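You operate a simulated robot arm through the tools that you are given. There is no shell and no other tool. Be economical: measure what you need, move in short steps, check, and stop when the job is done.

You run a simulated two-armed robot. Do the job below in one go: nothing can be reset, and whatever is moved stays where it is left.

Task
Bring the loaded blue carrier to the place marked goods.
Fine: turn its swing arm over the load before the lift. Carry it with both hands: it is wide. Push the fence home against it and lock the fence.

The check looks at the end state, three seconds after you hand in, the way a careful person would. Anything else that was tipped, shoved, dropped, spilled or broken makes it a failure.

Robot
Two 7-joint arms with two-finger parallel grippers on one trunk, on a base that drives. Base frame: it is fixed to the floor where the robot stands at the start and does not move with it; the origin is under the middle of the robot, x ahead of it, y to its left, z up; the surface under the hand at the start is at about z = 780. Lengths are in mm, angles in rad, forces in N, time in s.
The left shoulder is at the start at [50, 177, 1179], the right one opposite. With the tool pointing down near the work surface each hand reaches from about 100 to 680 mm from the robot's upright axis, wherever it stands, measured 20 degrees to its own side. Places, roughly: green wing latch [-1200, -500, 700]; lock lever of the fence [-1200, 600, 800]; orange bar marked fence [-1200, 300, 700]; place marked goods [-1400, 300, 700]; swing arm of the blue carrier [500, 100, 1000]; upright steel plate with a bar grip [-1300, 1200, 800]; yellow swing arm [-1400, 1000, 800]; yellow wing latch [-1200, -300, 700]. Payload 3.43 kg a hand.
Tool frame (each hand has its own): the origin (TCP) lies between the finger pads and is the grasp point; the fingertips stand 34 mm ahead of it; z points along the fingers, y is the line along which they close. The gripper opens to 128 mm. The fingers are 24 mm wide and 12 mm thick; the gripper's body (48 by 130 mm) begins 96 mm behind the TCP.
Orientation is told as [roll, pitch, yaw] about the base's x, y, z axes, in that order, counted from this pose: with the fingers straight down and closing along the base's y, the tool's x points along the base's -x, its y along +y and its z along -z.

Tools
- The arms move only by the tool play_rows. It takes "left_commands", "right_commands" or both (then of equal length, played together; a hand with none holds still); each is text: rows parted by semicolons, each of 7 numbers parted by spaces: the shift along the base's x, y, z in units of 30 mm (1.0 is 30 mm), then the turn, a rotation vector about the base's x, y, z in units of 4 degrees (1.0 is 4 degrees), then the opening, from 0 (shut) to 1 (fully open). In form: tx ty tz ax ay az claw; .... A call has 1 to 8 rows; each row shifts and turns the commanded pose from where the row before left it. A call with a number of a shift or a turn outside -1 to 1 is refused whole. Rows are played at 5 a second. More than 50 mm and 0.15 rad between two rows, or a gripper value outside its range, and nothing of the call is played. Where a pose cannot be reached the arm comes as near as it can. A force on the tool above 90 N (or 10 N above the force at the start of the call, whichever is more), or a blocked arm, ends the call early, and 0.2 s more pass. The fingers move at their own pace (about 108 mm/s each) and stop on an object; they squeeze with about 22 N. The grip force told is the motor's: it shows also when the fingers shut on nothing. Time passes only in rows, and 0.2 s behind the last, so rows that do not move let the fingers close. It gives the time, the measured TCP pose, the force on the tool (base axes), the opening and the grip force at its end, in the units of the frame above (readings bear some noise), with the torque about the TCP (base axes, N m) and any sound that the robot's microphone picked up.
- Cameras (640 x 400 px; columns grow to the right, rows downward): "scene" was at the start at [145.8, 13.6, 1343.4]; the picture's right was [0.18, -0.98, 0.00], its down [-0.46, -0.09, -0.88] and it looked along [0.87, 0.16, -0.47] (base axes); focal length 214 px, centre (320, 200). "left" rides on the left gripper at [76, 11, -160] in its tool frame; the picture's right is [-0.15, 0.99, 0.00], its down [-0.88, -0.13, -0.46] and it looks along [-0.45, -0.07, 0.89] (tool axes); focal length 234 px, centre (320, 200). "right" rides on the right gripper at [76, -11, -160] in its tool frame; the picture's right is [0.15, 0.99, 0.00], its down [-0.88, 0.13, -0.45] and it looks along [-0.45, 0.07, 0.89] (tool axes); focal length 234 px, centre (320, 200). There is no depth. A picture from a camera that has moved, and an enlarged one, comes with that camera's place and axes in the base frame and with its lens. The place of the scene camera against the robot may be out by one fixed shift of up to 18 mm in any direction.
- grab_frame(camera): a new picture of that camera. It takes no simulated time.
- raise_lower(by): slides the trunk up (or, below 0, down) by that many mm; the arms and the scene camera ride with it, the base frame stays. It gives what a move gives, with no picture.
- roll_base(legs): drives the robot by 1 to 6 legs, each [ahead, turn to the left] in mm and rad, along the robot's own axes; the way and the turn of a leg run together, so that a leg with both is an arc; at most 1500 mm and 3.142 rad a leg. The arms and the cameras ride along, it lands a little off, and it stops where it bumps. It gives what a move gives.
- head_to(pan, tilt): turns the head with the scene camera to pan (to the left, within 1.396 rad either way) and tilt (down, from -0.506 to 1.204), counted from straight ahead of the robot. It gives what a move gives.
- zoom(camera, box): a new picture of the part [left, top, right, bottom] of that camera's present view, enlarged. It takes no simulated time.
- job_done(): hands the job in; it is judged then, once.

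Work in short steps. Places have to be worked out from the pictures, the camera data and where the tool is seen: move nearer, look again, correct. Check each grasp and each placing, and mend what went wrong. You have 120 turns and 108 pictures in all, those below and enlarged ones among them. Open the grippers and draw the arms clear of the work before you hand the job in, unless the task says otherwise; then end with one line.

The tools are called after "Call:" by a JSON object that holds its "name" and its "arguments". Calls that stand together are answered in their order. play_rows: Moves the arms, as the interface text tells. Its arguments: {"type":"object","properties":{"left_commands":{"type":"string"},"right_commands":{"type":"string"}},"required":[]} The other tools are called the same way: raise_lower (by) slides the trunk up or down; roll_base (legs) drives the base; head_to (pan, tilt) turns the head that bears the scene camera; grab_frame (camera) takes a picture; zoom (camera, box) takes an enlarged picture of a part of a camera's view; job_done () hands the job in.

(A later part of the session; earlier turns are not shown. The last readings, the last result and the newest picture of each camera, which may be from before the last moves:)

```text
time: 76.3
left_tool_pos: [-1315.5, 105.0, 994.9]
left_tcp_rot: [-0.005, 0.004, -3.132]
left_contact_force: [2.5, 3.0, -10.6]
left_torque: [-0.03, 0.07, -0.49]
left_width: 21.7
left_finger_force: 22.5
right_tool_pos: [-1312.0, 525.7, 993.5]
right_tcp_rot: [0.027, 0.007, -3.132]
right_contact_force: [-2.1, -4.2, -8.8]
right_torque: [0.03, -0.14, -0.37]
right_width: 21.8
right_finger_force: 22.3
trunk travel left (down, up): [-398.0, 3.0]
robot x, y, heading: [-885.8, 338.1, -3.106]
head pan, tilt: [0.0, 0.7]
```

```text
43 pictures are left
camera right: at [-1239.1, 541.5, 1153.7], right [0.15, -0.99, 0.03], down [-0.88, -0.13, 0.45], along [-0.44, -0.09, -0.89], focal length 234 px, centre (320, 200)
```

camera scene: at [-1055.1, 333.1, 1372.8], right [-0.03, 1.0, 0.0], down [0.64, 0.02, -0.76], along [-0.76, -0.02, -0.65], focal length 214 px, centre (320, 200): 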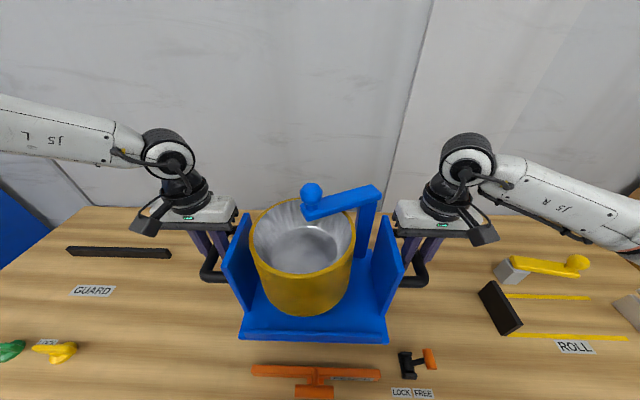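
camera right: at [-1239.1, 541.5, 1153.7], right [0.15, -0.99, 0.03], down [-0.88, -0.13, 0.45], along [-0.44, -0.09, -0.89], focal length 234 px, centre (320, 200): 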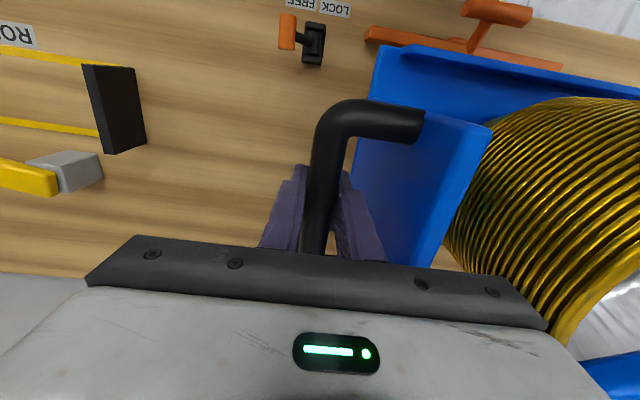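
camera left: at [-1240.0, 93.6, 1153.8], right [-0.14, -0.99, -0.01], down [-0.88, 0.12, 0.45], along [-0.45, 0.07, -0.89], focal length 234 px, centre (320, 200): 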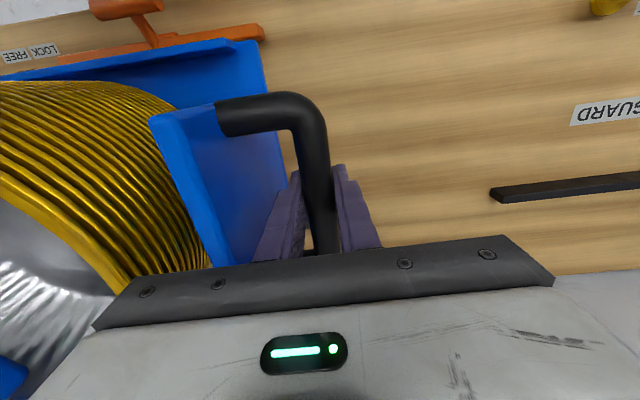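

Carrier is square and centred at (-1314, 315). I extend both hands ~55 mm toward the stop, then lower with the trunk.

Call:
{"name": "play_rows", "arguments": {"right_commands": "-0.45 0 0 0 0 0 0;-0.45 0 0 0 0 0 0;-0.45 0 0 0 0 0 0;-0.45 0 0 0 0 0 0;0 0 0 0 0 0 0", "left_commands": "-0.45 0 0 0 0 0 0;-0.45 0 0 0 0 0 0;-0.45 0 0 0 0 0 0;-0.45 0 0 0 0 0 0;0 0 0 0 0 0 0"}}

Call:
{"name": "raise_lower", "arguments": {"by": -110}}

Call:
{"name": "grab_frame", "arguments": {"camera": "scene"}}

Call:
{"name": "grab_frame", "arguments": {"camera": "right"}}

```text
time: 77.5
left_tool_pos: [-1370.6, 105.2, 995.6]
left_tcp_rot: [-0.007, 0.005, -3.132]
left_contact_force: [3.5, 13.9, -11.5]
left_torque: [-0.19, -0.19, -0.51]
left_width: 21.9
left_finger_force: 22.5
right_tool_pos: [-1366.6, 525.5, 994.3]
right_tcp_rot: [0.029, 0.007, -3.128]
right_contact_force: [-2.7, -13.4, -9.8]
right_torque: [0.09, 0.1, -0.59]
right_width: 21.7
right_finger_force: 21.7
trunk travel left (down, up): [-398.0, 3.0]
robot x, y, heading: [-886.2, 337.8, -3.11]
head pan, tilt: [0.0, 0.7]
```

```text
time: 78.9
left_tool_pos: [-1370.0, 105.7, 886.9]
left_tcp_rot: [-0.008, -0.001, -3.131]
left_contact_force: [4.3, 23.3, 1.6]
left_torque: [-0.22, 0.54, -0.46]
left_width: 21.8
left_finger_force: 22.0
right_tool_pos: [-1366.2, 525.2, 883.7]
right_tcp_rot: [0.033, 0.005, -3.132]
right_contact_force: [-0.8, -23.1, -6.6]
right_torque: [0.27, 0.61, -0.23]
right_width: 21.7
right_finger_force: 21.4
trunk travel left (down, up): [-288.0, 113.0]
robot x, y, heading: [-885.3, 339.0, -3.102]
head pan, tilt: [0.0, 0.7]
```

```text
42 pictures are left
camera scene: at [-1053.4, 333.4, 1263.1], right [-0.03, 1.0, 0.0], down [0.64, 0.02, -0.76], along [-0.76, -0.03, -0.64], focal length 214 px, centre (320, 200)
```

scene: 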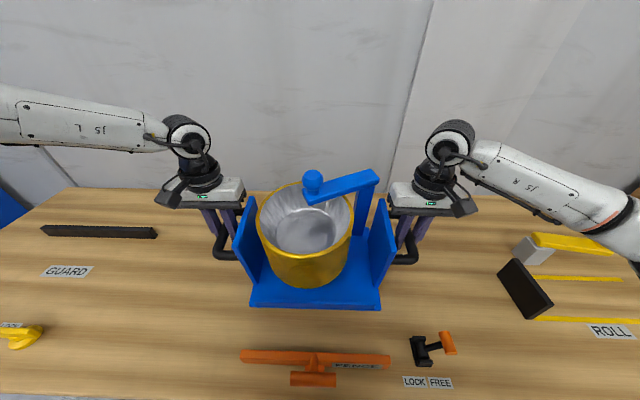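

```text
41 pictures are left
camera right: at [-1291.2, 542.6, 1043.9], right [0.16, -0.99, 0.03], down [-0.88, -0.13, 0.46], along [-0.45, -0.1, -0.89], focal length 234 px, centre (320, 200)
```

right: 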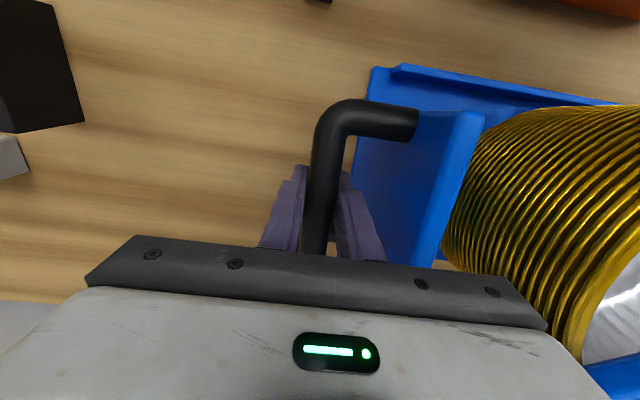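

Left hand's vertical load vanished though the carrier should still be ~45 mm above the bench; I take a settled reading and zoom in.

Call:
{"name": "play_rows", "arguments": {"right_commands": "0 0 0 0 0 0 0;0 0 0 0 0 0 0", "left_commands": "0 0 0 0 0 0 0;0 0 0 0 0 0 0"}}

Call:
{"name": "zoom", "arguments": {"camera": "scene", "box": [190, 160, 450, 330]}}

Call:
{"name": "grab_frame", "arguments": {"camera": "left"}}

```text
time: 79.5
left_tool_pos: [-1369.0, 105.8, 886.1]
left_tcp_rot: [-0.009, 0.0, -3.132]
left_contact_force: [3.9, 23.1, 1.6]
left_torque: [-0.25, 0.6, -0.41]
left_width: 21.9
left_finger_force: 21.8
right_tool_pos: [-1365.0, 526.5, 884.2]
right_tcp_rot: [0.033, 0.005, -3.131]
right_contact_force: [-1.7, -22.1, -7.3]
right_torque: [0.27, 0.65, -0.19]
right_width: 21.7
right_finger_force: 22.5
trunk travel left (down, up): [-288.0, 113.0]
robot x, y, heading: [-883.9, 342.2, -3.105]
head pan, tilt: [0.0, 0.7]
```

```text
2.35 times, centred on (320, 245) of scene
camera zoom: at [-1053.4, 333.4, 1263.1], right [-0.03, 1.0, 0.0], down [0.64, 0.02, -0.77], along [-0.76, -0.03, -0.64], focal length 505 px, centre (320, 94)
```

zoom: 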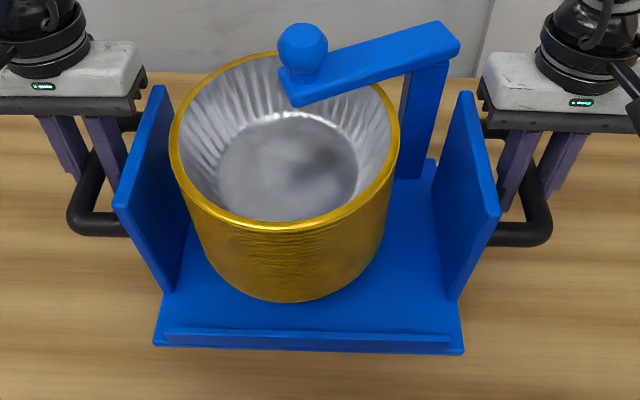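

```text
39 pictures are left
camera left: at [-1293.7, 93.2, 1045.7], right [-0.14, -0.99, -0.01], down [-0.88, 0.12, 0.46], along [-0.45, 0.07, -0.89], focal length 234 px, centre (320, 200)
```

left: 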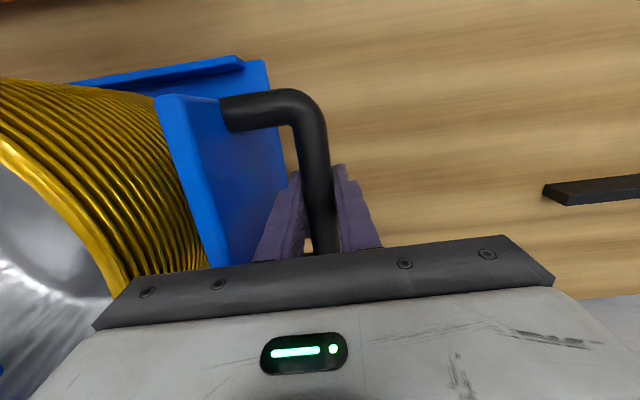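

Torque suggests only the far edge is supported — possibly on the back stop. I raise 15 mm, pull back 25 mm and lower again to compare.

Call:
{"name": "raise_lower", "arguments": {"by": 20}}

Call:
{"name": "play_rows", "arguments": {"right_commands": "0.42 0 0 0 0 0 0;0.42 0 0 0 0 0 0;0 0 0 0 0 0 0", "left_commands": "0.42 0 0 0 0 0 0;0.42 0 0 0 0 0 0;0 0 0 0 0 0 0"}}

Call:
{"name": "raise_lower", "arguments": {"by": -20}}

```text
time: 80.2
left_tool_pos: [-1370.6, 105.3, 904.4]
left_tcp_rot: [-0.009, 0.002, -3.131]
left_contact_force: [1.6, 24.4, -11.3]
left_torque: [-0.37, 0.12, -0.41]
left_width: 21.6
left_finger_force: 22.4
right_tool_pos: [-1366.4, 525.3, 903.0]
right_tcp_rot: [0.034, 0.007, -3.132]
right_contact_force: [-1.8, -25.4, -9.0]
right_torque: [0.29, -0.33, -0.1]
right_width: 22.0
right_finger_force: 21.9
trunk travel left (down, up): [-308.0, 93.0]
robot x, y, heading: [-882.5, 340.0, -3.103]
head pan, tilt: [0.0, 0.7]
```

```text
time: 81.0
left_tool_pos: [-1345.1, 104.8, 906.0]
left_tcp_rot: [-0.006, 0.003, -3.129]
left_contact_force: [0.5, 18.0, -10.7]
left_torque: [-0.24, -0.38, -0.39]
left_width: 21.7
left_finger_force: 22.2
right_tool_pos: [-1341.6, 523.7, 904.1]
right_tcp_rot: [0.03, 0.006, -3.132]
right_contact_force: [-0.6, -19.0, -10.0]
right_torque: [0.27, 0.19, 0.06]
right_width: 21.6
right_finger_force: 22.2
trunk travel left (down, up): [-308.0, 93.0]
robot x, y, heading: [-884.3, 342.2, -3.113]
head pan, tilt: [0.0, 0.7]
```

```text
time: 81.7
left_tool_pos: [-1345.6, 105.5, 885.3]
left_tcp_rot: [-0.006, 0.002, -3.132]
left_contact_force: [1.4, 16.3, -10.5]
left_torque: [-0.31, -0.33, -0.34]
left_width: 21.7
left_finger_force: 22.8
right_tool_pos: [-1342.2, 524.7, 883.8]
right_tcp_rot: [0.032, 0.008, -3.134]
right_contact_force: [-1.3, -17.9, -8.9]
right_torque: [0.16, 0.12, -0.02]
right_width: 21.6
right_finger_force: 22.1
trunk travel left (down, up): [-288.0, 113.0]
robot x, y, heading: [-886.5, 338.6, -3.113]
head pan, tilt: [0.0, 0.7]
```

Confirmed: it had been on the back stop; now it hangs free. I check the clearance to the fence before lowering on.

Call:
{"name": "grab_frame", "arguments": {"camera": "scene"}}

Call:
{"name": "grab_frame", "arguments": {"camera": "left"}}

```text
38 pictures are left
camera scene: at [-1054.7, 333.1, 1262.8], right [-0.03, 1.0, 0.0], down [0.64, 0.02, -0.76], along [-0.76, -0.02, -0.65], focal length 214 px, centre (320, 200)
```

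scene: 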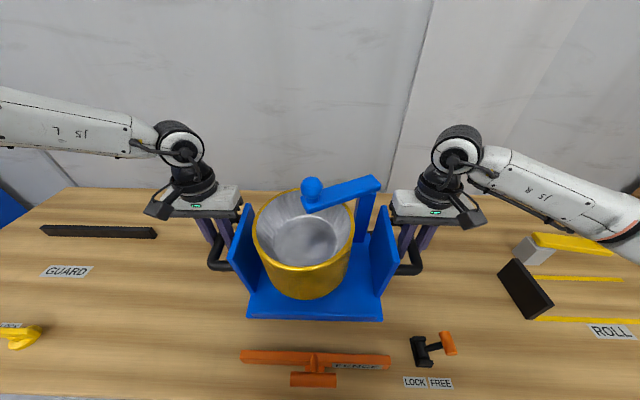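

```text
37 pictures are left
camera left: at [-1269.9, 93.0, 1044.9], right [-0.14, -0.99, -0.01], down [-0.88, 0.12, 0.45], along [-0.45, 0.07, -0.89], focal length 234 px, centre (320, 200)
```

left: 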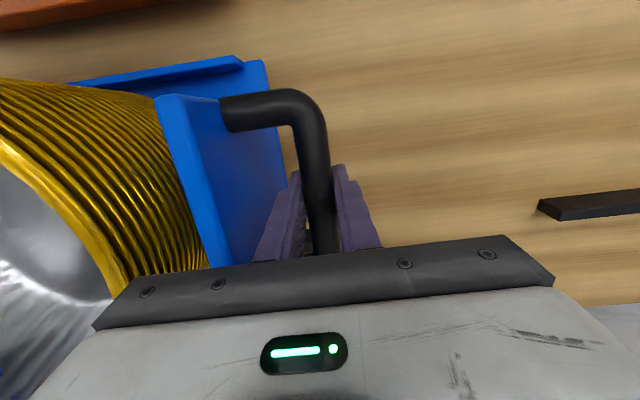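

There is ~50 mm to the fence and a little gap to the stop. I lower further by 30 mm and read forces.

Call:
{"name": "raise_lower", "arguments": {"by": -28}}

```text
time: 82.4
left_tool_pos: [-1345.8, 105.6, 857.8]
left_tcp_rot: [-0.004, -0.002, -3.131]
left_contact_force: [-0.5, 13.7, 1.2]
left_torque: [-0.13, 0.57, -0.33]
left_width: 21.8
left_finger_force: 21.3
right_tool_pos: [-1341.0, 526.2, 859.1]
right_tcp_rot: [0.028, 0.003, -3.133]
right_contact_force: [-4.0, -12.5, 1.8]
right_torque: [0.12, 0.56, -0.21]
right_width: 21.8
right_finger_force: 21.7
trunk travel left (down, up): [-260.0, 141.0]
robot x, y, heading: [-882.3, 341.6, -3.107]
head pan, tilt: [0.0, 0.7]
```

Vertical load is gone at TCP z≈858 (bench ≈ 720). I check that it sits flat.

Call:
{"name": "zoom", "arguments": {"camera": "scene", "box": [190, 210, 480, 400]}}

Call:
{"name": "zoom", "arguments": {"camera": "left", "box": [60, 0, 380, 260]}}

```text
2.11 times, centred on (335, 305) of scene
camera zoom: at [-1053.3, 333.3, 1235.2], right [-0.03, 1.0, 0.0], down [0.64, 0.02, -0.77], along [-0.76, -0.03, -0.64], focal length 452 px, centre (288, -21)
```

zoom: 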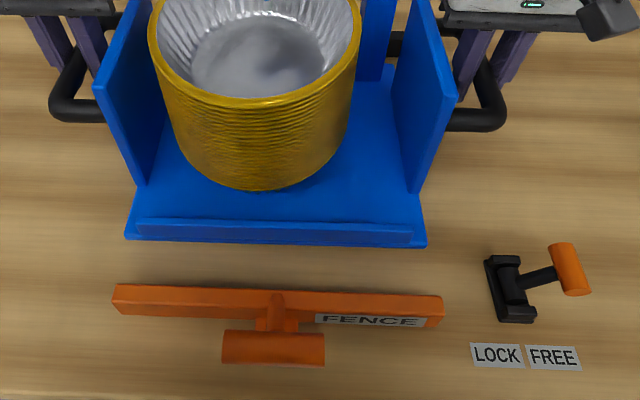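

```text
1.54 times, centred on (220, 130) of left
camera zoom: at [-1269.3, 93.3, 1018.3], right [-0.14, -0.99, -0.01], down [-0.88, 0.12, 0.46], along [-0.45, 0.07, -0.89], focal length 360 px, centre (474, 308)
```

zoom: 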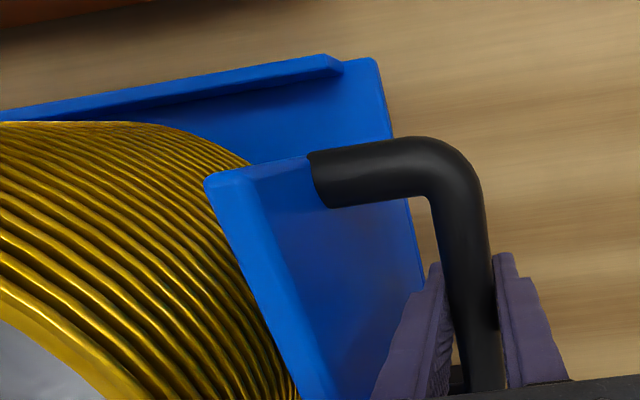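

It sits flat, parallel with the fence. I slide it gently back toward the stop, watching the force.

Call:
{"name": "play_rows", "arguments": {"right_commands": "-0.15 0 0 0 0 0 0;-0.15 0 0 0 0 0 0;0 0 0 0 0 0 0", "left_commands": "-0.15 0 0 0 0 0 0;-0.15 0 0 0 0 0 0;0 0 0 0 0 0 0"}}

```text
time: 83.2
left_tool_pos: [-1350.5, 105.3, 859.3]
left_tcp_rot: [-0.004, 0.002, -3.13]
left_contact_force: [7.7, 11.7, 7.7]
left_torque: [-0.1, -0.45, -0.24]
left_width: 21.9
left_finger_force: 22.5
right_tool_pos: [-1348.8, 524.8, 858.2]
right_tcp_rot: [0.029, 0.008, -3.133]
right_contact_force: [3.7, -9.7, 2.9]
right_torque: [0.1, -0.59, -0.04]
right_width: 22.0
right_finger_force: 22.3
trunk travel left (down, up): [-260.0, 141.0]
robot x, y, heading: [-883.8, 341.7, -3.107]
head pan, tilt: [0.0, 0.7]
```

Moved ~6 mm with mild resistance. One more small nudge.

Call:
{"name": "play_rows", "arguments": {"right_commands": "-0.12 0 0 0 0 0 0;-0.12 0 0 0 0 0 0;0 0 0 0 0 0 0", "left_commands": "-0.12 0 0 0 0 0 0;-0.12 0 0 0 0 0 0;0 0 0 0 0 0 0"}}

```text
time: 84.0
left_tool_pos: [-1360.7, 104.6, 858.7]
left_tcp_rot: [-0.005, 0.0, -3.131]
left_contact_force: [2.6, 12.1, -3.4]
left_torque: [-0.16, 0.21, -0.25]
left_width: 22.0
left_finger_force: 22.1
right_tool_pos: [-1357.0, 523.6, 857.6]
right_tcp_rot: [0.028, 0.004, -3.133]
right_contact_force: [4.5, -9.4, 8.8]
right_torque: [0.09, 0.37, -0.1]
right_width: 22.0
right_finger_force: 22.4
trunk travel left (down, up): [-260.0, 141.0]
robot x, y, heading: [-883.9, 344.6, -3.111]
head pan, tilt: [0.0, 0.7]
```

Still sliding freely; another small nudge to feel the stop.

Call:
{"name": "play_rows", "arguments": {"right_commands": "-0.1 0 0 0 0 0 0;-0.1 0 0 0 0 0 0;0 0 0 0 0 0 0", "left_commands": "-0.1 0 0 0 0 0 0;-0.1 0 0 0 0 0 0;0 0 0 0 0 0 0"}}

```text
time: 84.8
left_tool_pos: [-1366.8, 102.7, 858.7]
left_tcp_rot: [-0.006, 0.0, -3.13]
left_contact_force: [2.9, 10.5, -10.1]
left_torque: [-0.24, 0.32, -0.4]
left_width: 21.9
left_finger_force: 22.1
right_tool_pos: [-1361.9, 524.1, 858.7]
right_tcp_rot: [0.03, 0.007, -3.132]
right_contact_force: [8.5, -8.8, 8.0]
right_torque: [-0.01, 0.4, -0.27]
right_width: 21.9
right_finger_force: 22.0
trunk travel left (down, up): [-260.0, 141.0]
robot x, y, heading: [-882.4, 343.2, -3.11]
head pan, tilt: [0.0, 0.7]
```

The right side now resists — probably at the stop. I release both handles.

Call:
{"name": "play_rows", "arguments": {"right_commands": "0 0 0 0 0 0 0.3;0 0 0 0 0 0 0.3;0 0 0 0 0 0 0.3", "left_commands": "0 0 0 0 0 0 0.3;0 0 0 0 0 0 0.3;0 0 0 0 0 0 0.3"}}

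Call:
{"name": "zoom", "arguments": {"camera": "scene", "box": [190, 150, 480, 400]}}

Call:
{"name": "grab_frame", "arguments": {"camera": "right"}}

Call:
{"name": "grab_frame", "arguments": {"camera": "left"}}

```text
time: 85.6
left_tool_pos: [-1366.1, 104.1, 860.1]
left_tcp_rot: [-0.006, 0.0, -3.13]
left_contact_force: [-1.1, -0.5, 0.0]
left_torque: [0.01, -0.02, 0.02]
left_width: 38.5
left_finger_force: 0.0
right_tool_pos: [-1362.4, 524.6, 857.1]
right_tcp_rot: [0.026, 0.005, -3.132]
right_contact_force: [0.1, 0.4, 0.0]
right_torque: [-0.01, 0.0, -0.05]
right_width: 38.6
right_finger_force: 0.0
trunk travel left (down, up): [-260.0, 141.0]
robot x, y, heading: [-883.6, 343.4, -3.102]
head pan, tilt: [0.0, 0.7]
```

```text
1.60 times, centred on (335, 275) of scene
camera zoom: at [-1053.5, 333.1, 1235.1], right [-0.03, 1.0, 0.0], down [0.64, 0.02, -0.76], along [-0.76, -0.02, -0.64], focal length 343 px, centre (296, 80)
```

zoom: 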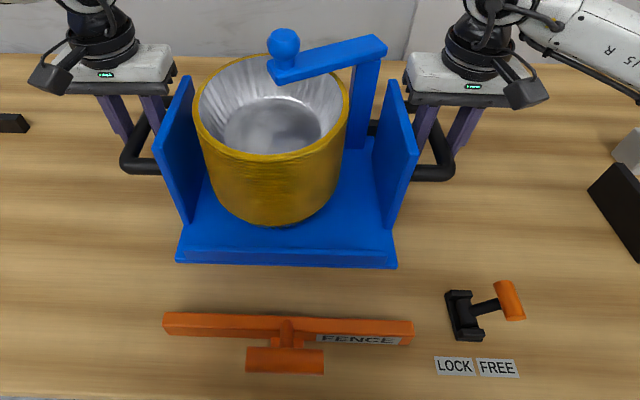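

```text
33 pictures are left
camera right: at [-1288.9, 540.3, 1017.2], right [0.15, -0.99, 0.03], down [-0.88, -0.13, 0.45], along [-0.44, -0.09, -0.89], focal length 234 px, centre (320, 200)
```

right: 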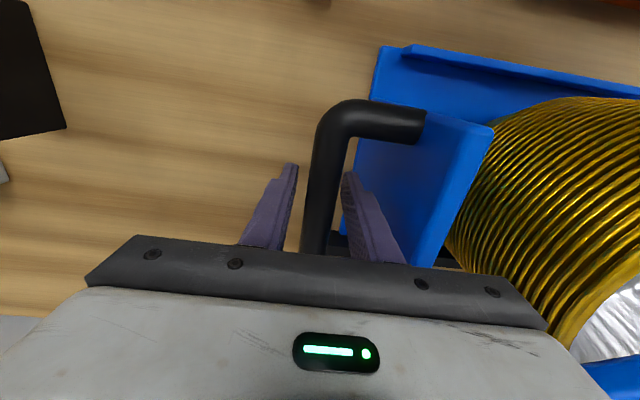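

```text
32 pictures are left
camera left: at [-1291.7, 92.2, 1019.1], right [-0.13, -0.99, 0.0], down [-0.88, 0.12, 0.46], along [-0.45, 0.07, -0.89], focal length 234 px, centre (320, 200)
```

left: 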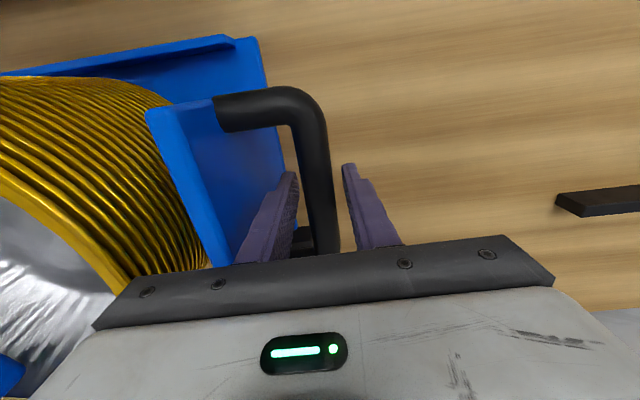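

The back stop shows just beyond the base. I zoom to see whether the base butts against it.

Call:
{"name": "zoom", "arguments": {"camera": "right", "box": [300, 170, 480, 275]}}

Call:
{"name": "zoom", "arguments": {"camera": "left", "box": [180, 170, 360, 275]}}

```text
3.56 times, centred on (390, 222) of right
camera zoom: at [-1288.9, 540.3, 1017.2], right [0.15, -0.99, 0.03], down [-0.88, -0.13, 0.45], along [-0.44, -0.09, -0.89], focal length 833 px, centre (71, 120)
```

zoom: 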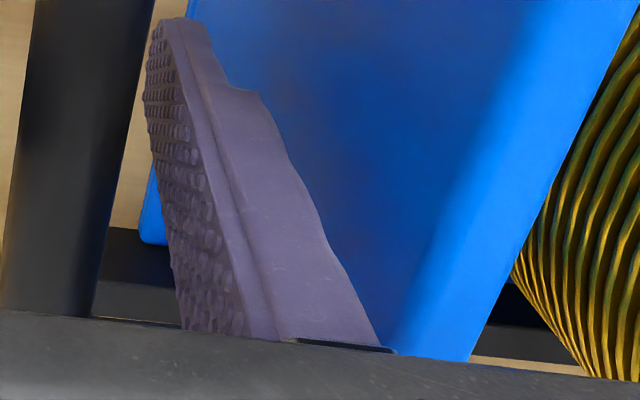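

```text
3.56 times, centred on (270, 222) of left
camera zoom: at [-1291.7, 92.2, 1019.1], right [-0.13, -0.99, 0.0], down [-0.88, 0.12, 0.46], along [-0.45, 0.07, -0.89], focal length 833 px, centre (498, 120)
```

zoom: 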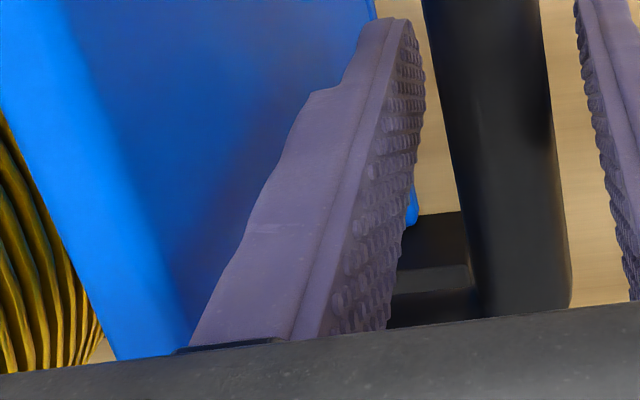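

The base butts against the stop on both sides. I raise the trunk so both hands leave the handles straight up.

Call:
{"name": "raise_lower", "arguments": {"by": 120}}

Call:
{"name": "play_rows", "arguments": {"left_commands": "1 -0.3 0 0 0 0 0.1;1 0 0 0 0 0 0;1 0 0 0 0 0 0;1 0 0 0 0 0 0;1 0 0 0 0 0 0;1 0.3 0 0 0 0 0;1 0.8 0 0 0 0 0;1 1 -0.3 0 0 0 0", "right_commands": "0.8 0.8 0 0 0 0 0.1;0.8 0.8 0 0 0 0 0;0.8 0.5 0 0 0 0 0;0.8 0.3 0 0 0 0 0;0.5 0.3 0 0 0 0 0;0 0 0 0 0 0 0;0 0 0 0 0 0 0;0 0 0 0 0 0 0"}}

Call:
{"name": "head_to", "arguments": {"pan": 0.0, "tilt": 0.95}}

Call:
{"name": "grab_frame", "arguments": {"camera": "scene"}}

```text
time: 87.1
left_tool_pos: [-1366.2, 103.7, 978.7]
left_tcp_rot: [-0.005, 0.002, -3.131]
left_contact_force: [0.1, -0.6, 0.2]
left_torque: [0.01, -0.01, -0.01]
left_width: 38.4
left_finger_force: 0.1
right_tool_pos: [-1362.7, 523.0, 977.1]
right_tcp_rot: [0.027, 0.005, -3.134]
right_contact_force: [0.3, 0.5, -0.6]
right_torque: [0.01, 0.0, 0.01]
right_width: 38.2
right_finger_force: 0.0
trunk travel left (down, up): [-380.0, 21.0]
robot x, y, heading: [-883.2, 339.2, -3.109]
head pan, tilt: [0.0, 0.7]
```

```text
time: 88.9
left_tool_pos: [-1143.9, 165.2, 972.0]
left_tcp_rot: [-0.004, 0.005, -3.131]
left_contact_force: [-0.8, 0.0, -0.7]
left_torque: [-0.03, -0.01, -0.01]
left_width: 0.0
left_finger_force: 22.7
left hand out of reach, approached as far as the arm can: row 8
right_tool_pos: [-1253.6, 604.1, 975.8]
right_tcp_rot: [0.028, 0.006, -3.134]
right_contact_force: [-1.6, -1.0, -0.3]
right_torque: [0.04, -0.01, -0.02]
right_width: 0.0
right_finger_force: 22.7
trunk travel left (down, up): [-380.0, 21.0]
robot x, y, heading: [-886.7, 340.5, -3.106]
head pan, tilt: [0.0, 0.7]
```

```text
time: 89.7
left_tool_pos: [-1144.0, 165.9, 971.0]
left_tcp_rot: [-0.004, 0.002, -3.131]
left_contact_force: [0.3, -0.1, 0.4]
left_torque: [-0.02, -0.02, -0.01]
left_width: 0.2
left_finger_force: 22.3
right_tool_pos: [-1252.9, 604.7, 977.6]
right_tcp_rot: [0.028, 0.005, -3.134]
right_contact_force: [1.0, -0.2, -0.4]
right_torque: [0.01, 0.0, 0.03]
right_width: 0.0
right_finger_force: 22.2
trunk travel left (down, up): [-380.0, 21.0]
robot x, y, heading: [-883.4, 343.3, -3.108]
head pan, tilt: [0.0, 0.949]
```

```text
29 pictures are left
camera scene: at [-1041.3, 333.6, 1335.4], right [-0.03, 1.0, 0.0], down [0.81, 0.03, -0.58], along [-0.58, -0.02, -0.81], focal length 214 px, centre (320, 200)
```

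scene: 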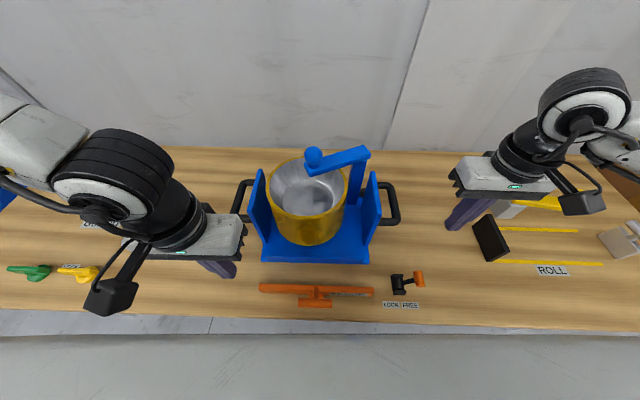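

The carrier sits well in place. The hand is too close to my body for the fence, so I back up 160 mm.

Call:
{"name": "roll_base", "arguments": {"legs": [[-160, 0]]}}

Call:
{"name": "zoom", "arguments": {"camera": "scene", "box": [230, 120, 450, 260]}}

Call:
{"name": "grab_frame", "arguments": {"camera": "right"}}

Call:
{"name": "grab_frame", "arguments": {"camera": "left"}}

```text
time: 91.1
left_tool_pos: [-982.9, 170.3, 971.2]
left_tcp_rot: [-0.004, 0.001, -3.125]
left_contact_force: [0.2, -0.4, 0.5]
left_torque: [-0.05, 0.04, 0.01]
left_width: 0.0
left_finger_force: 22.2
right_tool_pos: [-1090.5, 609.3, 978.2]
right_tcp_rot: [0.028, 0.005, -3.131]
right_contact_force: [0.0, 1.1, -0.2]
right_torque: [-0.01, 0.04, 0.02]
right_width: 0.1
right_finger_force: 21.8
trunk travel left (down, up): [-380.0, 21.0]
robot x, y, heading: [-722.9, 343.4, -3.108]
head pan, tilt: [0.0, 0.949]
```

```text
2.86 times, centred on (340, 190) of scene
camera zoom: at [-878.0, 338.8, 1335.5], right [-0.03, 1.0, 0.0], down [0.81, 0.03, -0.58], along [-0.58, -0.02, -0.81], focal length 613 px, centre (263, 229)
```

zoom: 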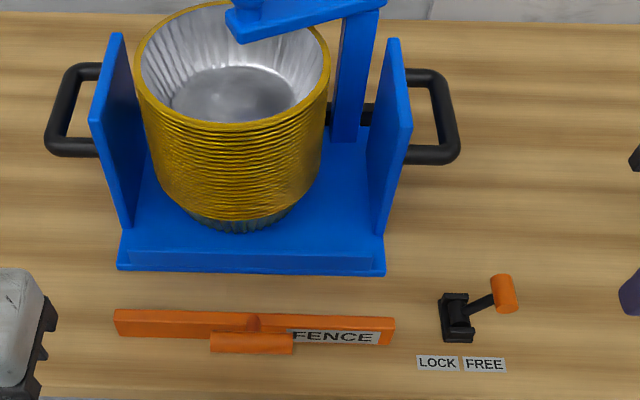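

```text
27 pictures are left
camera right: at [-1016.8, 625.3, 1137.2], right [0.16, -0.99, 0.03], down [-0.88, -0.13, 0.45], along [-0.45, -0.1, -0.89], focal length 234 px, centre (320, 200)
```

right: 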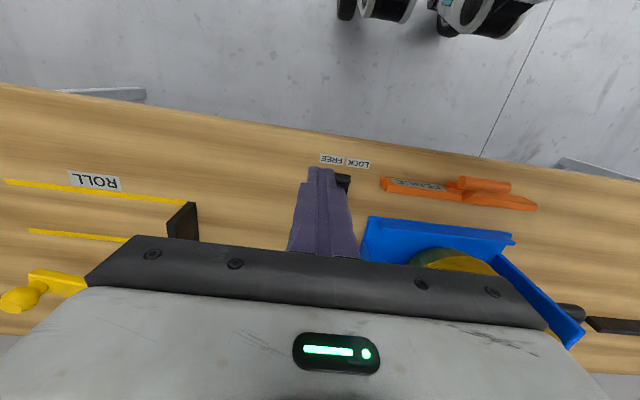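

```text
26 pictures are left
camera left: at [-905.5, 159.2, 1130.4], right [-0.13, -0.99, 0.0], down [-0.88, 0.12, 0.46], along [-0.45, 0.06, -0.89], focal length 234 px, centre (320, 200)
```

left: 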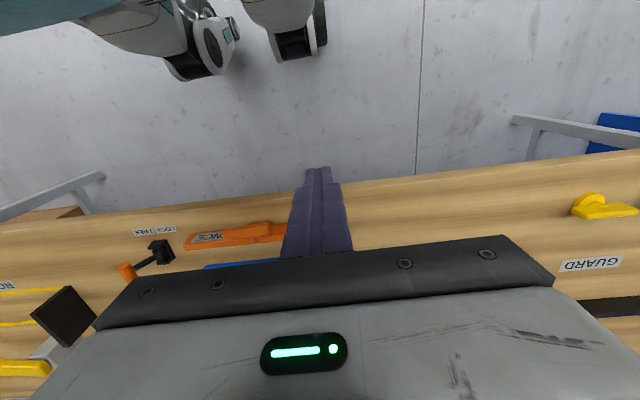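

Fence handle is at about (-1132, 302, 765). I bring the closed left hand just on my side of it, higher up, and look.

Call:
{"name": "play_rows", "arguments": {"left_commands": "-0.66 0.9 -0.6 0 0 0 0;-0.66 0.9 -0.6 0 0 0 0;-0.66 0.9 -0.6 0 0 0 0;-0.66 0.9 -0.6 0 0 0 0;-0.66 0.9 -0.6 0 0 0 0;0 0 0 0 0 0 0"}}

Call:
{"name": "grab_frame", "arguments": {"camera": "left"}}

Call:
{"name": "grab_frame", "arguments": {"camera": "scene"}}

```text
time: 92.5
left_tool_pos: [-1057.7, 205.4, 935.8]
left_tcp_rot: [-0.005, 0.002, -3.129]
left_contact_force: [-0.8, -0.2, -0.3]
left_torque: [-0.02, 0.0, 0.01]
left_width: 0.0
left_finger_force: 21.9
left hand out of reach, approached as far as the arm can: row 2, 3, 4, 5
right_tool_pos: [-1091.6, 609.5, 977.4]
right_tcp_rot: [0.029, 0.006, -3.132]
right_contact_force: [-0.2, 0.1, -0.2]
right_torque: [0.01, 0.0, -0.01]
right_width: 0.0
right_finger_force: 22.5
trunk travel left (down, up): [-380.0, 21.0]
robot x, y, heading: [-719.7, 349.1, -3.107]
head pan, tilt: [0.0, 0.949]
```

```text
25 pictures are left
camera left: at [-982.2, 193.3, 1095.1], right [-0.13, -0.99, -0.01], down [-0.88, 0.12, 0.45], along [-0.45, 0.07, -0.89], focal length 234 px, centre (320, 200)
```

left: 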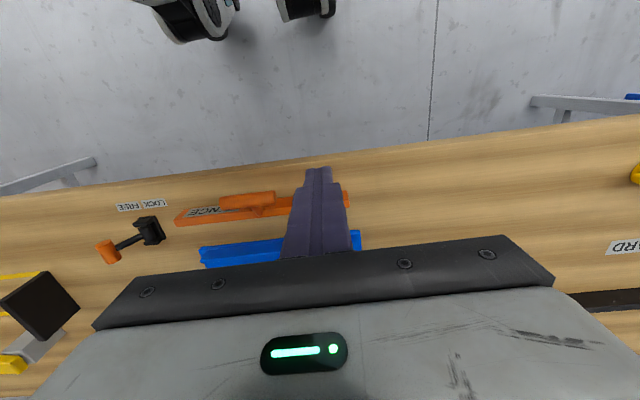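

```text
24 pictures are left
camera scene: at [-878.9, 338.7, 1335.3], right [-0.03, 1.0, 0.0], down [0.81, 0.03, -0.58], along [-0.58, -0.02, -0.81], focal length 214 px, centre (320, 200)
```

scene: 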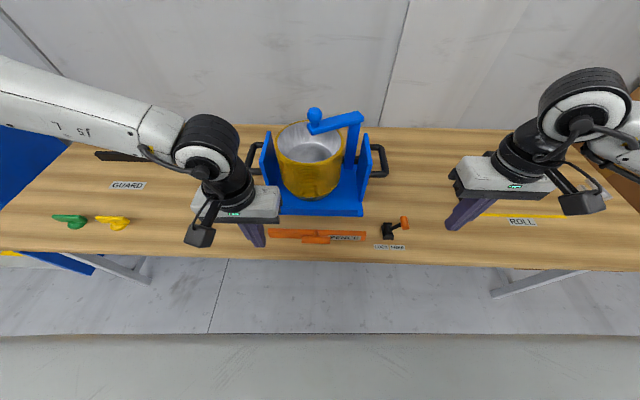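

The left hand cannot get to the middle from here. I re-park sideways (robot to y≈430) so the fence handle lies on the left hand's side and the lever on the right's.

Call:
{"name": "roll_base", "arguments": {"legs": [[0, 0.366], [-215, 0], [0, -0.4], [185, 0]]}}

Call:
{"name": "grab_frame", "arguments": {"camera": "left"}}

Call:
{"name": "grab_frame", "arguments": {"camera": "right"}}

```text
time: 97.6
left_tool_pos: [-1044.0, 304.9, 935.9]
left_tcp_rot: [-0.007, 0.002, 3.113]
left_contact_force: [0.5, -0.5, 0.3]
left_torque: [0.03, 0.01, 0.02]
left_width: 0.0
left_finger_force: 22.1
right_tool_pos: [-1061.9, 708.7, 977.3]
right_tcp_rot: [0.027, 0.006, 3.109]
right_contact_force: [-0.4, -0.5, -0.3]
right_torque: [0.01, -0.03, -0.01]
right_width: 0.1
right_finger_force: 21.8
trunk travel left (down, up): [-380.0, 21.0]
robot x, y, heading: [-705.0, 435.8, 3.135]
head pan, tilt: [0.0, 0.949]
```

```text
23 pictures are left
camera left: at [-970.9, 288.7, 1095.0], right [-0.18, -0.98, -0.01], down [-0.88, 0.15, 0.45], along [-0.45, 0.08, -0.89], focal length 234 px, centre (320, 200)
```

left: 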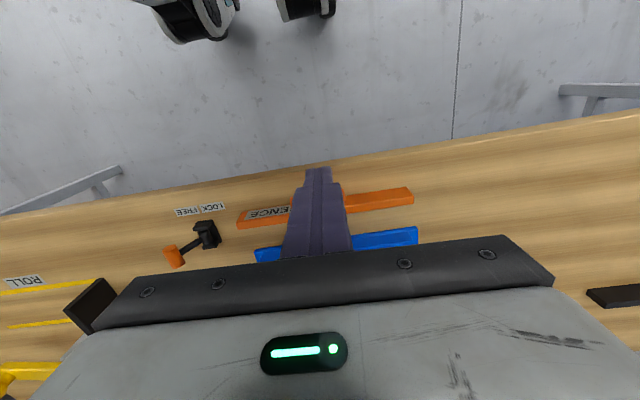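

```text
22 pictures are left
camera right: at [-988.1, 721.7, 1136.7], right [0.11, -0.99, 0.03], down [-0.89, -0.09, 0.45], along [-0.45, -0.08, -0.89], focal length 234 px, centre (320, 200)
```

right: 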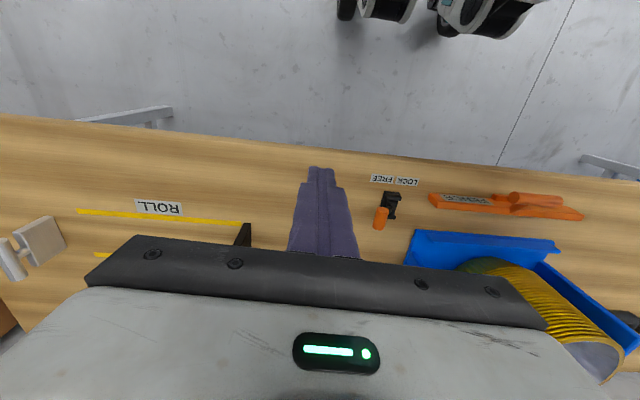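

Now the hand is behind the handle. I lower the closed fingers on my side of it (x≈-1075) to tip height ≈745.

Call:
{"name": "play_rows", "arguments": {"left_commands": "-0.17 0.08 -0.86 0 0 0 0;-0.17 0.08 -0.86 0 0 0 0;-0.17 0.08 -0.86 0 0 0 0;-0.17 0.08 -0.86 0 0 0 0;-0.17 0.08 -0.86 0 0 0 0;-0.17 0.08 -0.86 0 0 0 0;0 0 0 0 0 0 0"}}

Call:
{"name": "zoom", "arguments": {"camera": "scene", "box": [160, 120, 420, 290]}}

Call:
{"name": "grab_frame", "arguments": {"camera": "left"}}

```text
time: 99.2
left_tool_pos: [-1059.1, 237.8, 848.9]
left_tcp_rot: [-0.006, 0.001, 3.111]
left_contact_force: [0.1, 0.2, -0.4]
left_torque: [-0.01, -0.01, 0.01]
left_width: 0.1
left_finger_force: 22.1
left hand out of reach, approached as far as the arm can: row 1, 2, 3, 4, 5, 6
right_tool_pos: [-1061.7, 708.7, 977.4]
right_tcp_rot: [0.028, 0.007, 3.109]
right_contact_force: [0.0, -0.1, -1.1]
right_torque: [0.0, 0.01, -0.01]
right_width: 0.1
right_finger_force: 21.7
trunk travel left (down, up): [-380.0, 21.0]
robot x, y, heading: [-705.1, 431.4, 3.133]
head pan, tilt: [0.0, 0.949]
```

```text
2.35 times, centred on (290, 205) of scene
camera zoom: at [-861.0, 429.1, 1335.3], right [0.01, 1.0, 0.0], down [0.81, -0.01, -0.58], along [-0.58, 0.0, -0.81], focal length 505 px, centre (391, 188)
```

zoom: 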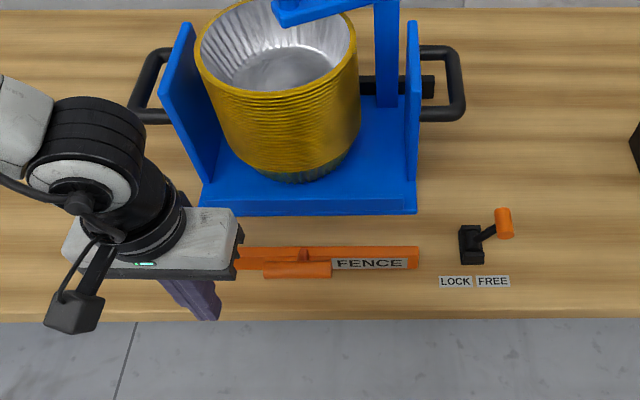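

```text
20 pictures are left
camera left: at [-984.4, 222.5, 1009.0], right [-0.18, -0.98, -0.01], down [-0.88, 0.15, 0.46], along [-0.45, 0.09, -0.89], focal length 234 px, centre (320, 200)
```

left: 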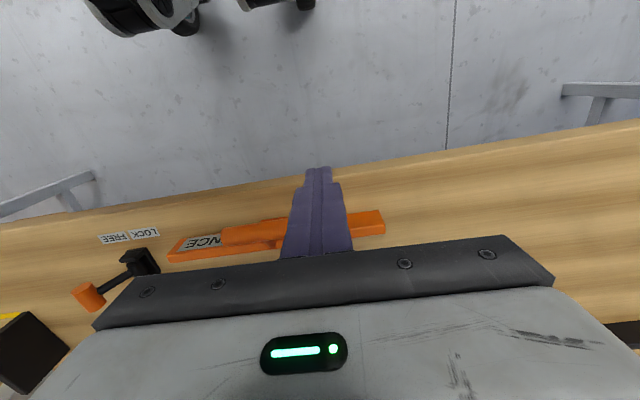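

The left arm is cramped low relative to the shoulder. I raise both hands and then lower the trunk instead, giving the arm a better posture.

Call:
{"name": "play_rows", "arguments": {"left_commands": "0 0 0.9 0 0 0 0;0 0.5 0.9 0 0 0 0;0 0.7 0.9 0 0 0 0;0 0.8 0.9 0 0 0 0;0 0.5 0 0 0 0 0;0 0 0 0 0 0 0", "right_commands": "0 0 0.8 0 0 0 0;0 0 0.8 0 0 0 0;0 0 0.8 0 0 0 0;0 0 0.8 0 0 0 0;0 0 0 0 0 0 0;0 0 0 0 0 0 0"}}

Call:
{"name": "raise_lower", "arguments": {"by": -120}}

```text
time: 100.6
left_tool_pos: [-1060.4, 312.1, 956.6]
left_tcp_rot: [-0.008, 0.002, 3.113]
left_contact_force: [-0.1, 0.5, 0.4]
left_torque: [0.02, 0.01, -0.03]
left_width: 0.0
left_finger_force: 22.2
left hand out of reach, approached as far as the arm can: row 5
right_tool_pos: [-1062.1, 708.3, 1073.2]
right_tcp_rot: [0.027, 0.005, 3.111]
right_contact_force: [-0.2, -0.9, 0.3]
right_torque: [0.01, -0.01, -0.03]
right_width: 0.0
right_finger_force: 21.7
trunk travel left (down, up): [-380.0, 21.0]
robot x, y, heading: [-705.5, 429.3, 3.139]
head pan, tilt: [0.0, 0.949]
```

```text
time: 102.1
left_tool_pos: [-1060.1, 311.6, 836.7]
left_tcp_rot: [-0.011, 0.002, 3.112]
left_contact_force: [0.2, 0.4, 0.6]
left_torque: [0.02, 0.01, -0.01]
left_width: 0.0
left_finger_force: 21.9
right_tool_pos: [-1061.5, 709.2, 953.5]
right_tcp_rot: [0.03, 0.007, 3.11]
right_contact_force: [0.6, -0.2, 0.5]
right_torque: [0.0, 0.03, 0.0]
right_width: 0.0
right_finger_force: 21.5
trunk travel left (down, up): [-260.0, 141.0]
robot x, y, heading: [-702.0, 430.5, 3.136]
head pan, tilt: [0.0, 0.949]
```

Good: left at (-1060, 312, 837). I lower the trunk 56 mm more and look at the fingers relative to the handle.

Call:
{"name": "raise_lower", "arguments": {"by": -56}}

Call:
{"name": "zoom", "arguments": {"camera": "scene", "box": [160, 150, 420, 320]}}

Call:
{"name": "grab_frame", "arguments": {"camera": "left"}}

```text
time: 103.1
left_tool_pos: [-1060.7, 310.8, 781.1]
left_tcp_rot: [-0.009, 0.001, 3.113]
left_contact_force: [0.2, -0.7, -0.1]
left_torque: [0.02, 0.0, 0.01]
left_width: 0.1
left_finger_force: 22.0
right_tool_pos: [-1063.5, 708.3, 896.6]
right_tcp_rot: [0.025, 0.005, 3.111]
right_contact_force: [0.1, -0.6, 0.3]
right_torque: [0.02, -0.03, 0.0]
right_width: 0.1
right_finger_force: 22.0
trunk travel left (down, up): [-204.0, 197.0]
robot x, y, heading: [-706.3, 429.3, 3.134]
head pan, tilt: [0.0, 0.949]
```

```text
2.35 times, centred on (290, 235) of scene
camera zoom: at [-860.9, 429.0, 1159.4], right [0.01, 1.0, 0.0], down [0.81, -0.01, -0.58], along [-0.58, 0.0, -0.81], focal length 505 px, centre (391, 118)
```

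zoom: 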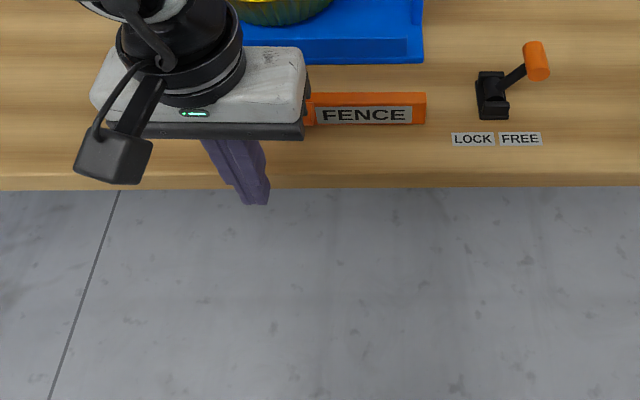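

```text
18 pictures are left
camera left: at [-984.9, 296.0, 939.9], right [-0.18, -0.98, -0.01], down [-0.88, 0.15, 0.46], along [-0.45, 0.09, -0.89], focal length 234 px, centre (320, 200)
```

left: 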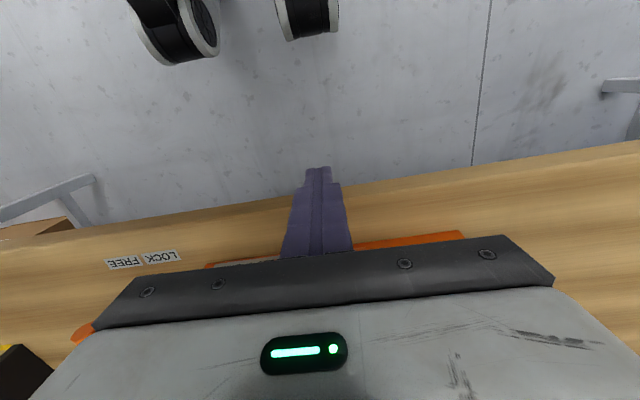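

Fingers are in front of the bench edge, below handle height. I advance toward the fence handle, watching force.

Call:
{"name": "play_rows", "arguments": {"left_commands": "-0.5 0.08 0 0 0 0 0;-0.5 0.08 0 0 0 0 0;-0.5 0.08 0 0 0 0 0;-0.5 0.05 0 0 0 0 0;0 0 0 0 0 0 0"}}

Call:
{"name": "zoom", "arguments": {"camera": "scene", "box": [160, 120, 420, 290]}}

```text
time: 104.3
left_tool_pos: [-1113.6, 299.3, 790.5]
left_tcp_rot: [-0.01, 0.002, 3.112]
left_contact_force: [4.7, 1.4, -1.4]
left_torque: [-0.01, 0.0, -0.04]
left_width: 0.0
left_finger_force: 22.2
left hand out of reach, approached as far as the arm can: row 1, 2, 3, 4
right_tool_pos: [-1062.0, 710.0, 897.5]
right_tcp_rot: [0.028, 0.006, 3.111]
right_contact_force: [0.7, 0.5, -0.9]
right_torque: [-0.02, 0.02, -0.03]
right_width: 0.0
right_finger_force: 21.9
trunk travel left (down, up): [-204.0, 197.0]
robot x, y, heading: [-702.7, 428.1, 3.136]
head pan, tilt: [0.0, 0.949]
```

```text
2.35 times, centred on (290, 205) of scene
camera zoom: at [-860.8, 429.1, 1159.4], right [0.01, 1.0, 0.0], down [0.81, -0.01, -0.58], along [-0.58, 0.0, -0.81], focal length 505 px, centre (391, 188)
```

zoom: 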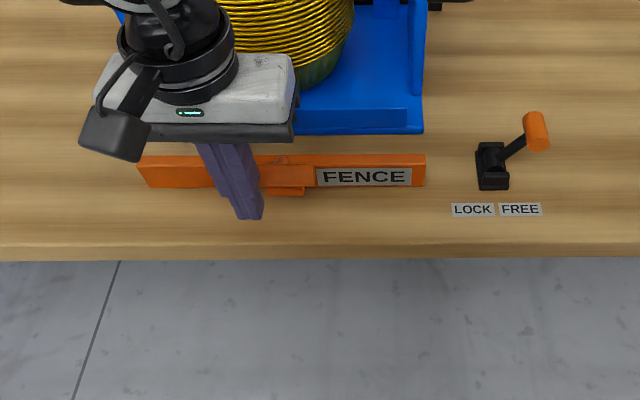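

The fingers touch the handle (4.7 N). I keep pushing straight ahead in small steps.

Call:
{"name": "play_rows", "arguments": {"left_commands": "-0.4 0 0 0 0 0 0;-0.4 0 0 0 0 0 0;-0.4 0 0 0 0 0 0;0 0 0 0 0 0 0"}}

Call:
{"name": "zoom", "arguments": {"camera": "scene", "box": [160, 120, 420, 290]}}

```text
time: 105.3
left_tool_pos: [-1143.7, 287.2, 794.3]
left_tcp_rot: [-0.01, 0.001, 3.114]
left_contact_force: [2.4, 1.3, -0.9]
left_torque: [-0.03, -0.02, -0.03]
left_width: 0.0
left_finger_force: 21.8
left hand out of reach, approached as far as the arm can: row 1, 2, 3
right_tool_pos: [-1062.5, 708.2, 897.0]
right_tcp_rot: [0.029, 0.005, 3.11]
right_contact_force: [0.0, 0.0, 0.7]
right_torque: [0.02, 0.02, 0.0]
right_width: 0.2
right_finger_force: 21.6
trunk travel left (down, up): [-204.0, 197.0]
robot x, y, heading: [-704.9, 433.4, 3.133]
head pan, tilt: [0.0, 0.949]
```

```text
2.35 times, centred on (290, 205) of scene
camera zoom: at [-860.8, 429.1, 1159.4], right [0.01, 1.0, 0.0], down [0.81, -0.01, -0.58], along [-0.58, 0.0, -0.81], focal length 505 px, centre (391, 188)
```

zoom: 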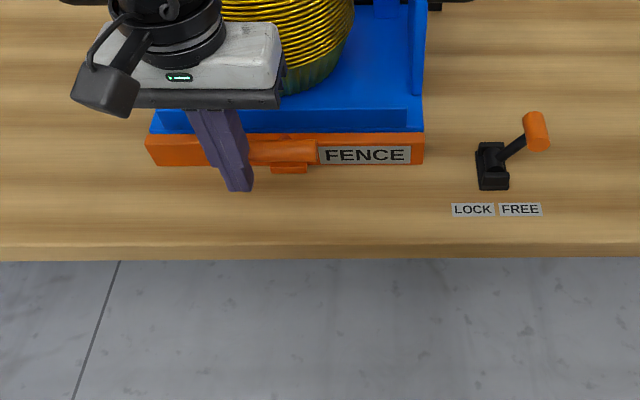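

The fence slid straight and is almost at the carrier, but the finger is drifting off the handle end. I back the base 100 mm to give the arm a better reach, then re-approach at y≈318.

Call:
{"name": "roll_base", "arguments": {"legs": [[-100, 0]]}}

Call:
{"name": "play_rows", "arguments": {"left_commands": "-0.4 0.5 -0.15 0 0 0 0;-0.4 0.5 -0.15 0 0 0 0;-0.4 0.2 -0.1 0 0 0 0;-0.4 0 0 0 0 0 0;0 0 0 0 0 0 0"}}

```text
time: 106.4
left_tool_pos: [-1045.1, 286.9, 795.0]
left_tcp_rot: [-0.01, 0.0, 3.114]
left_contact_force: [0.1, 0.1, 0.1]
left_torque: [-0.02, 0.03, -0.02]
left_width: 0.1
left_finger_force: 21.5
right_tool_pos: [-965.5, 707.8, 896.7]
right_tcp_rot: [0.029, 0.005, 3.11]
right_contact_force: [-0.3, 0.1, 0.2]
right_torque: [0.01, -0.01, 0.02]
right_width: 0.0
right_finger_force: 21.8
trunk travel left (down, up): [-204.0, 197.0]
robot x, y, heading: [-607.9, 433.8, 3.132]
head pan, tilt: [0.0, 0.949]
```

```text
time: 107.6
left_tool_pos: [-1060.0, 279.5, 797.9]
left_tcp_rot: [-0.011, 0.0, 3.114]
left_contact_force: [-0.3, -0.1, -0.4]
left_torque: [0.01, 0.02, -0.01]
left_width: 0.1
left_finger_force: 21.8
left hand out of reach, approached as far as the arm can: row 1, 2, 3, 4
right_tool_pos: [-965.2, 708.6, 897.4]
right_tcp_rot: [0.027, 0.004, 3.112]
right_contact_force: [0.9, 0.3, 1.0]
right_torque: [0.01, 0.0, 0.04]
right_width: 0.1
right_finger_force: 22.2
trunk travel left (down, up): [-204.0, 197.0]
robot x, y, heading: [-607.7, 428.5, 3.136]
head pan, tilt: [0.0, 0.949]
```

Arm reach is awkward, so I push with the base instead: turn slightly right so the finger is at y≈316, then drive ahead 70 mm.

Call:
{"name": "roll_base", "arguments": {"legs": [[0, -0.08], [68, 0]]}}

Call:
{"name": "zoom", "arguments": {"camera": "scene", "box": [160, 100, 420, 270]}}

```text
time: 109.1
left_tool_pos: [-1136.8, 323.0, 798.0]
left_tcp_rot: [-0.013, -0.002, 3.033]
left_contact_force: [-0.4, 1.0, -0.7]
left_torque: [0.03, -0.02, -0.03]
left_width: 0.0
left_finger_force: 21.7
right_tool_pos: [-1009.8, 741.2, 896.9]
right_tcp_rot: [0.027, 0.007, 3.029]
right_contact_force: [-0.1, -0.3, 0.3]
right_torque: [-0.03, -0.03, 0.03]
right_width: 0.2
right_finger_force: 21.7
trunk travel left (down, up): [-204.0, 197.0]
robot x, y, heading: [-673.1, 437.4, 3.056]
head pan, tilt: [0.0, 0.949]
```

```text
2.35 times, centred on (290, 185) of scene
camera zoom: at [-829.6, 445.6, 1159.2], right [0.09, 1.0, 0.0], down [0.81, -0.07, -0.58], along [-0.58, 0.05, -0.81], focal length 505 px, centre (391, 235)
```

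zoom: 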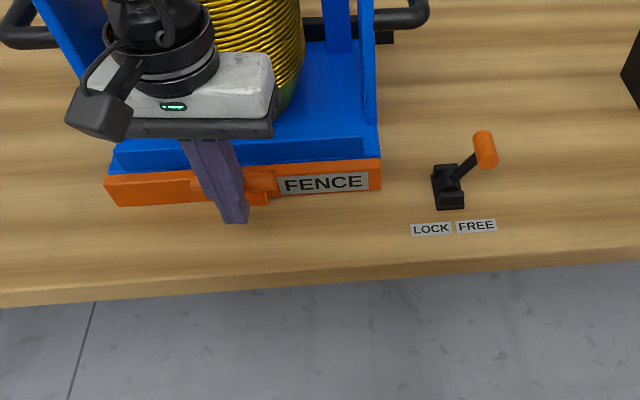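

The finger is behind the handle's middle. I lower 10 mm and advance 15 mm, checking force.

Call:
{"name": "raise_lower", "arguments": {"by": -10}}

Call:
{"name": "roll_base", "arguments": {"legs": [[14, 0]]}}

Call:
{"name": "roll_base", "arguments": {"legs": [[8, 0]]}}

```text
time: 109.7
left_tool_pos: [-1136.9, 322.0, 788.1]
left_tcp_rot: [-0.012, -0.002, 3.033]
left_contact_force: [-0.1, -0.1, 1.4]
left_torque: [0.02, -0.02, 0.0]
left_width: 0.3
left_finger_force: 21.8
right_tool_pos: [-1007.9, 741.5, 887.0]
right_tcp_rot: [0.027, 0.004, 3.031]
right_contact_force: [0.8, 0.0, -0.1]
right_torque: [0.02, -0.01, -0.02]
right_width: 0.0
right_finger_force: 22.4
trunk travel left (down, up): [-194.0, 207.0]
robot x, y, heading: [-672.7, 433.9, 3.055]
head pan, tilt: [0.0, 0.949]
```

```text
time: 110.4
left_tool_pos: [-1151.5, 324.1, 787.8]
left_tcp_rot: [-0.012, -0.002, 3.034]
left_contact_force: [0.8, -0.8, 0.0]
left_torque: [0.02, 0.0, 0.0]
left_width: 0.1
left_finger_force: 22.1
right_tool_pos: [-1023.5, 742.4, 887.6]
right_tcp_rot: [0.029, 0.006, 3.031]
right_contact_force: [0.1, -1.1, -0.3]
right_torque: [0.01, -0.03, 0.02]
right_width: 0.0
right_finger_force: 22.1
trunk travel left (down, up): [-194.0, 207.0]
robot x, y, heading: [-687.7, 434.9, 3.051]
head pan, tilt: [0.0, 0.949]
```

```text
time: 111.2
left_tool_pos: [-1160.6, 324.2, 787.5]
left_tcp_rot: [-0.011, -0.002, 3.033]
left_contact_force: [1.4, 0.5, 0.4]
left_torque: [0.02, -0.01, -0.02]
left_width: 0.0
left_finger_force: 22.0
right_tool_pos: [-1031.5, 742.9, 887.5]
right_tcp_rot: [0.029, 0.005, 3.028]
right_contact_force: [-0.1, -0.9, 0.2]
right_torque: [-0.04, 0.05, 0.02]
right_width: 0.0
right_finger_force: 21.7
trunk travel left (down, up): [-194.0, 207.0]
robot x, y, heading: [-694.0, 436.6, 3.06]
head pan, tilt: [0.0, 0.949]
```

Little force so far; I look where the fence is.

Call:
{"name": "zoom", "arguments": {"camera": "scene", "box": [200, 110, 360, 210]}}

```text
4.00 times, centred on (280, 160) of scene
camera zoom: at [-851.9, 447.6, 1149.3], right [0.09, 1.0, 0.0], down [0.81, -0.07, -0.58], along [-0.58, 0.05, -0.81], focal length 858 px, centre (480, 360)
```

zoom: 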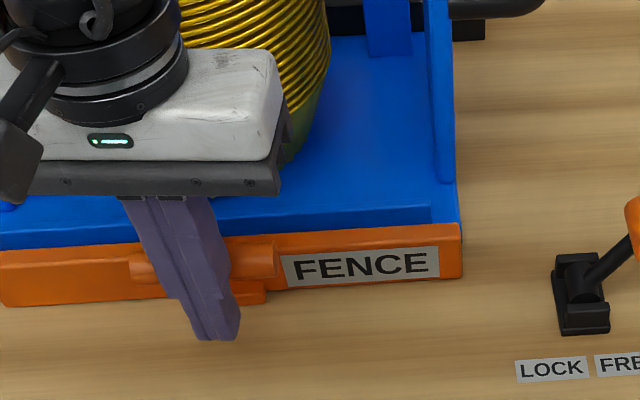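

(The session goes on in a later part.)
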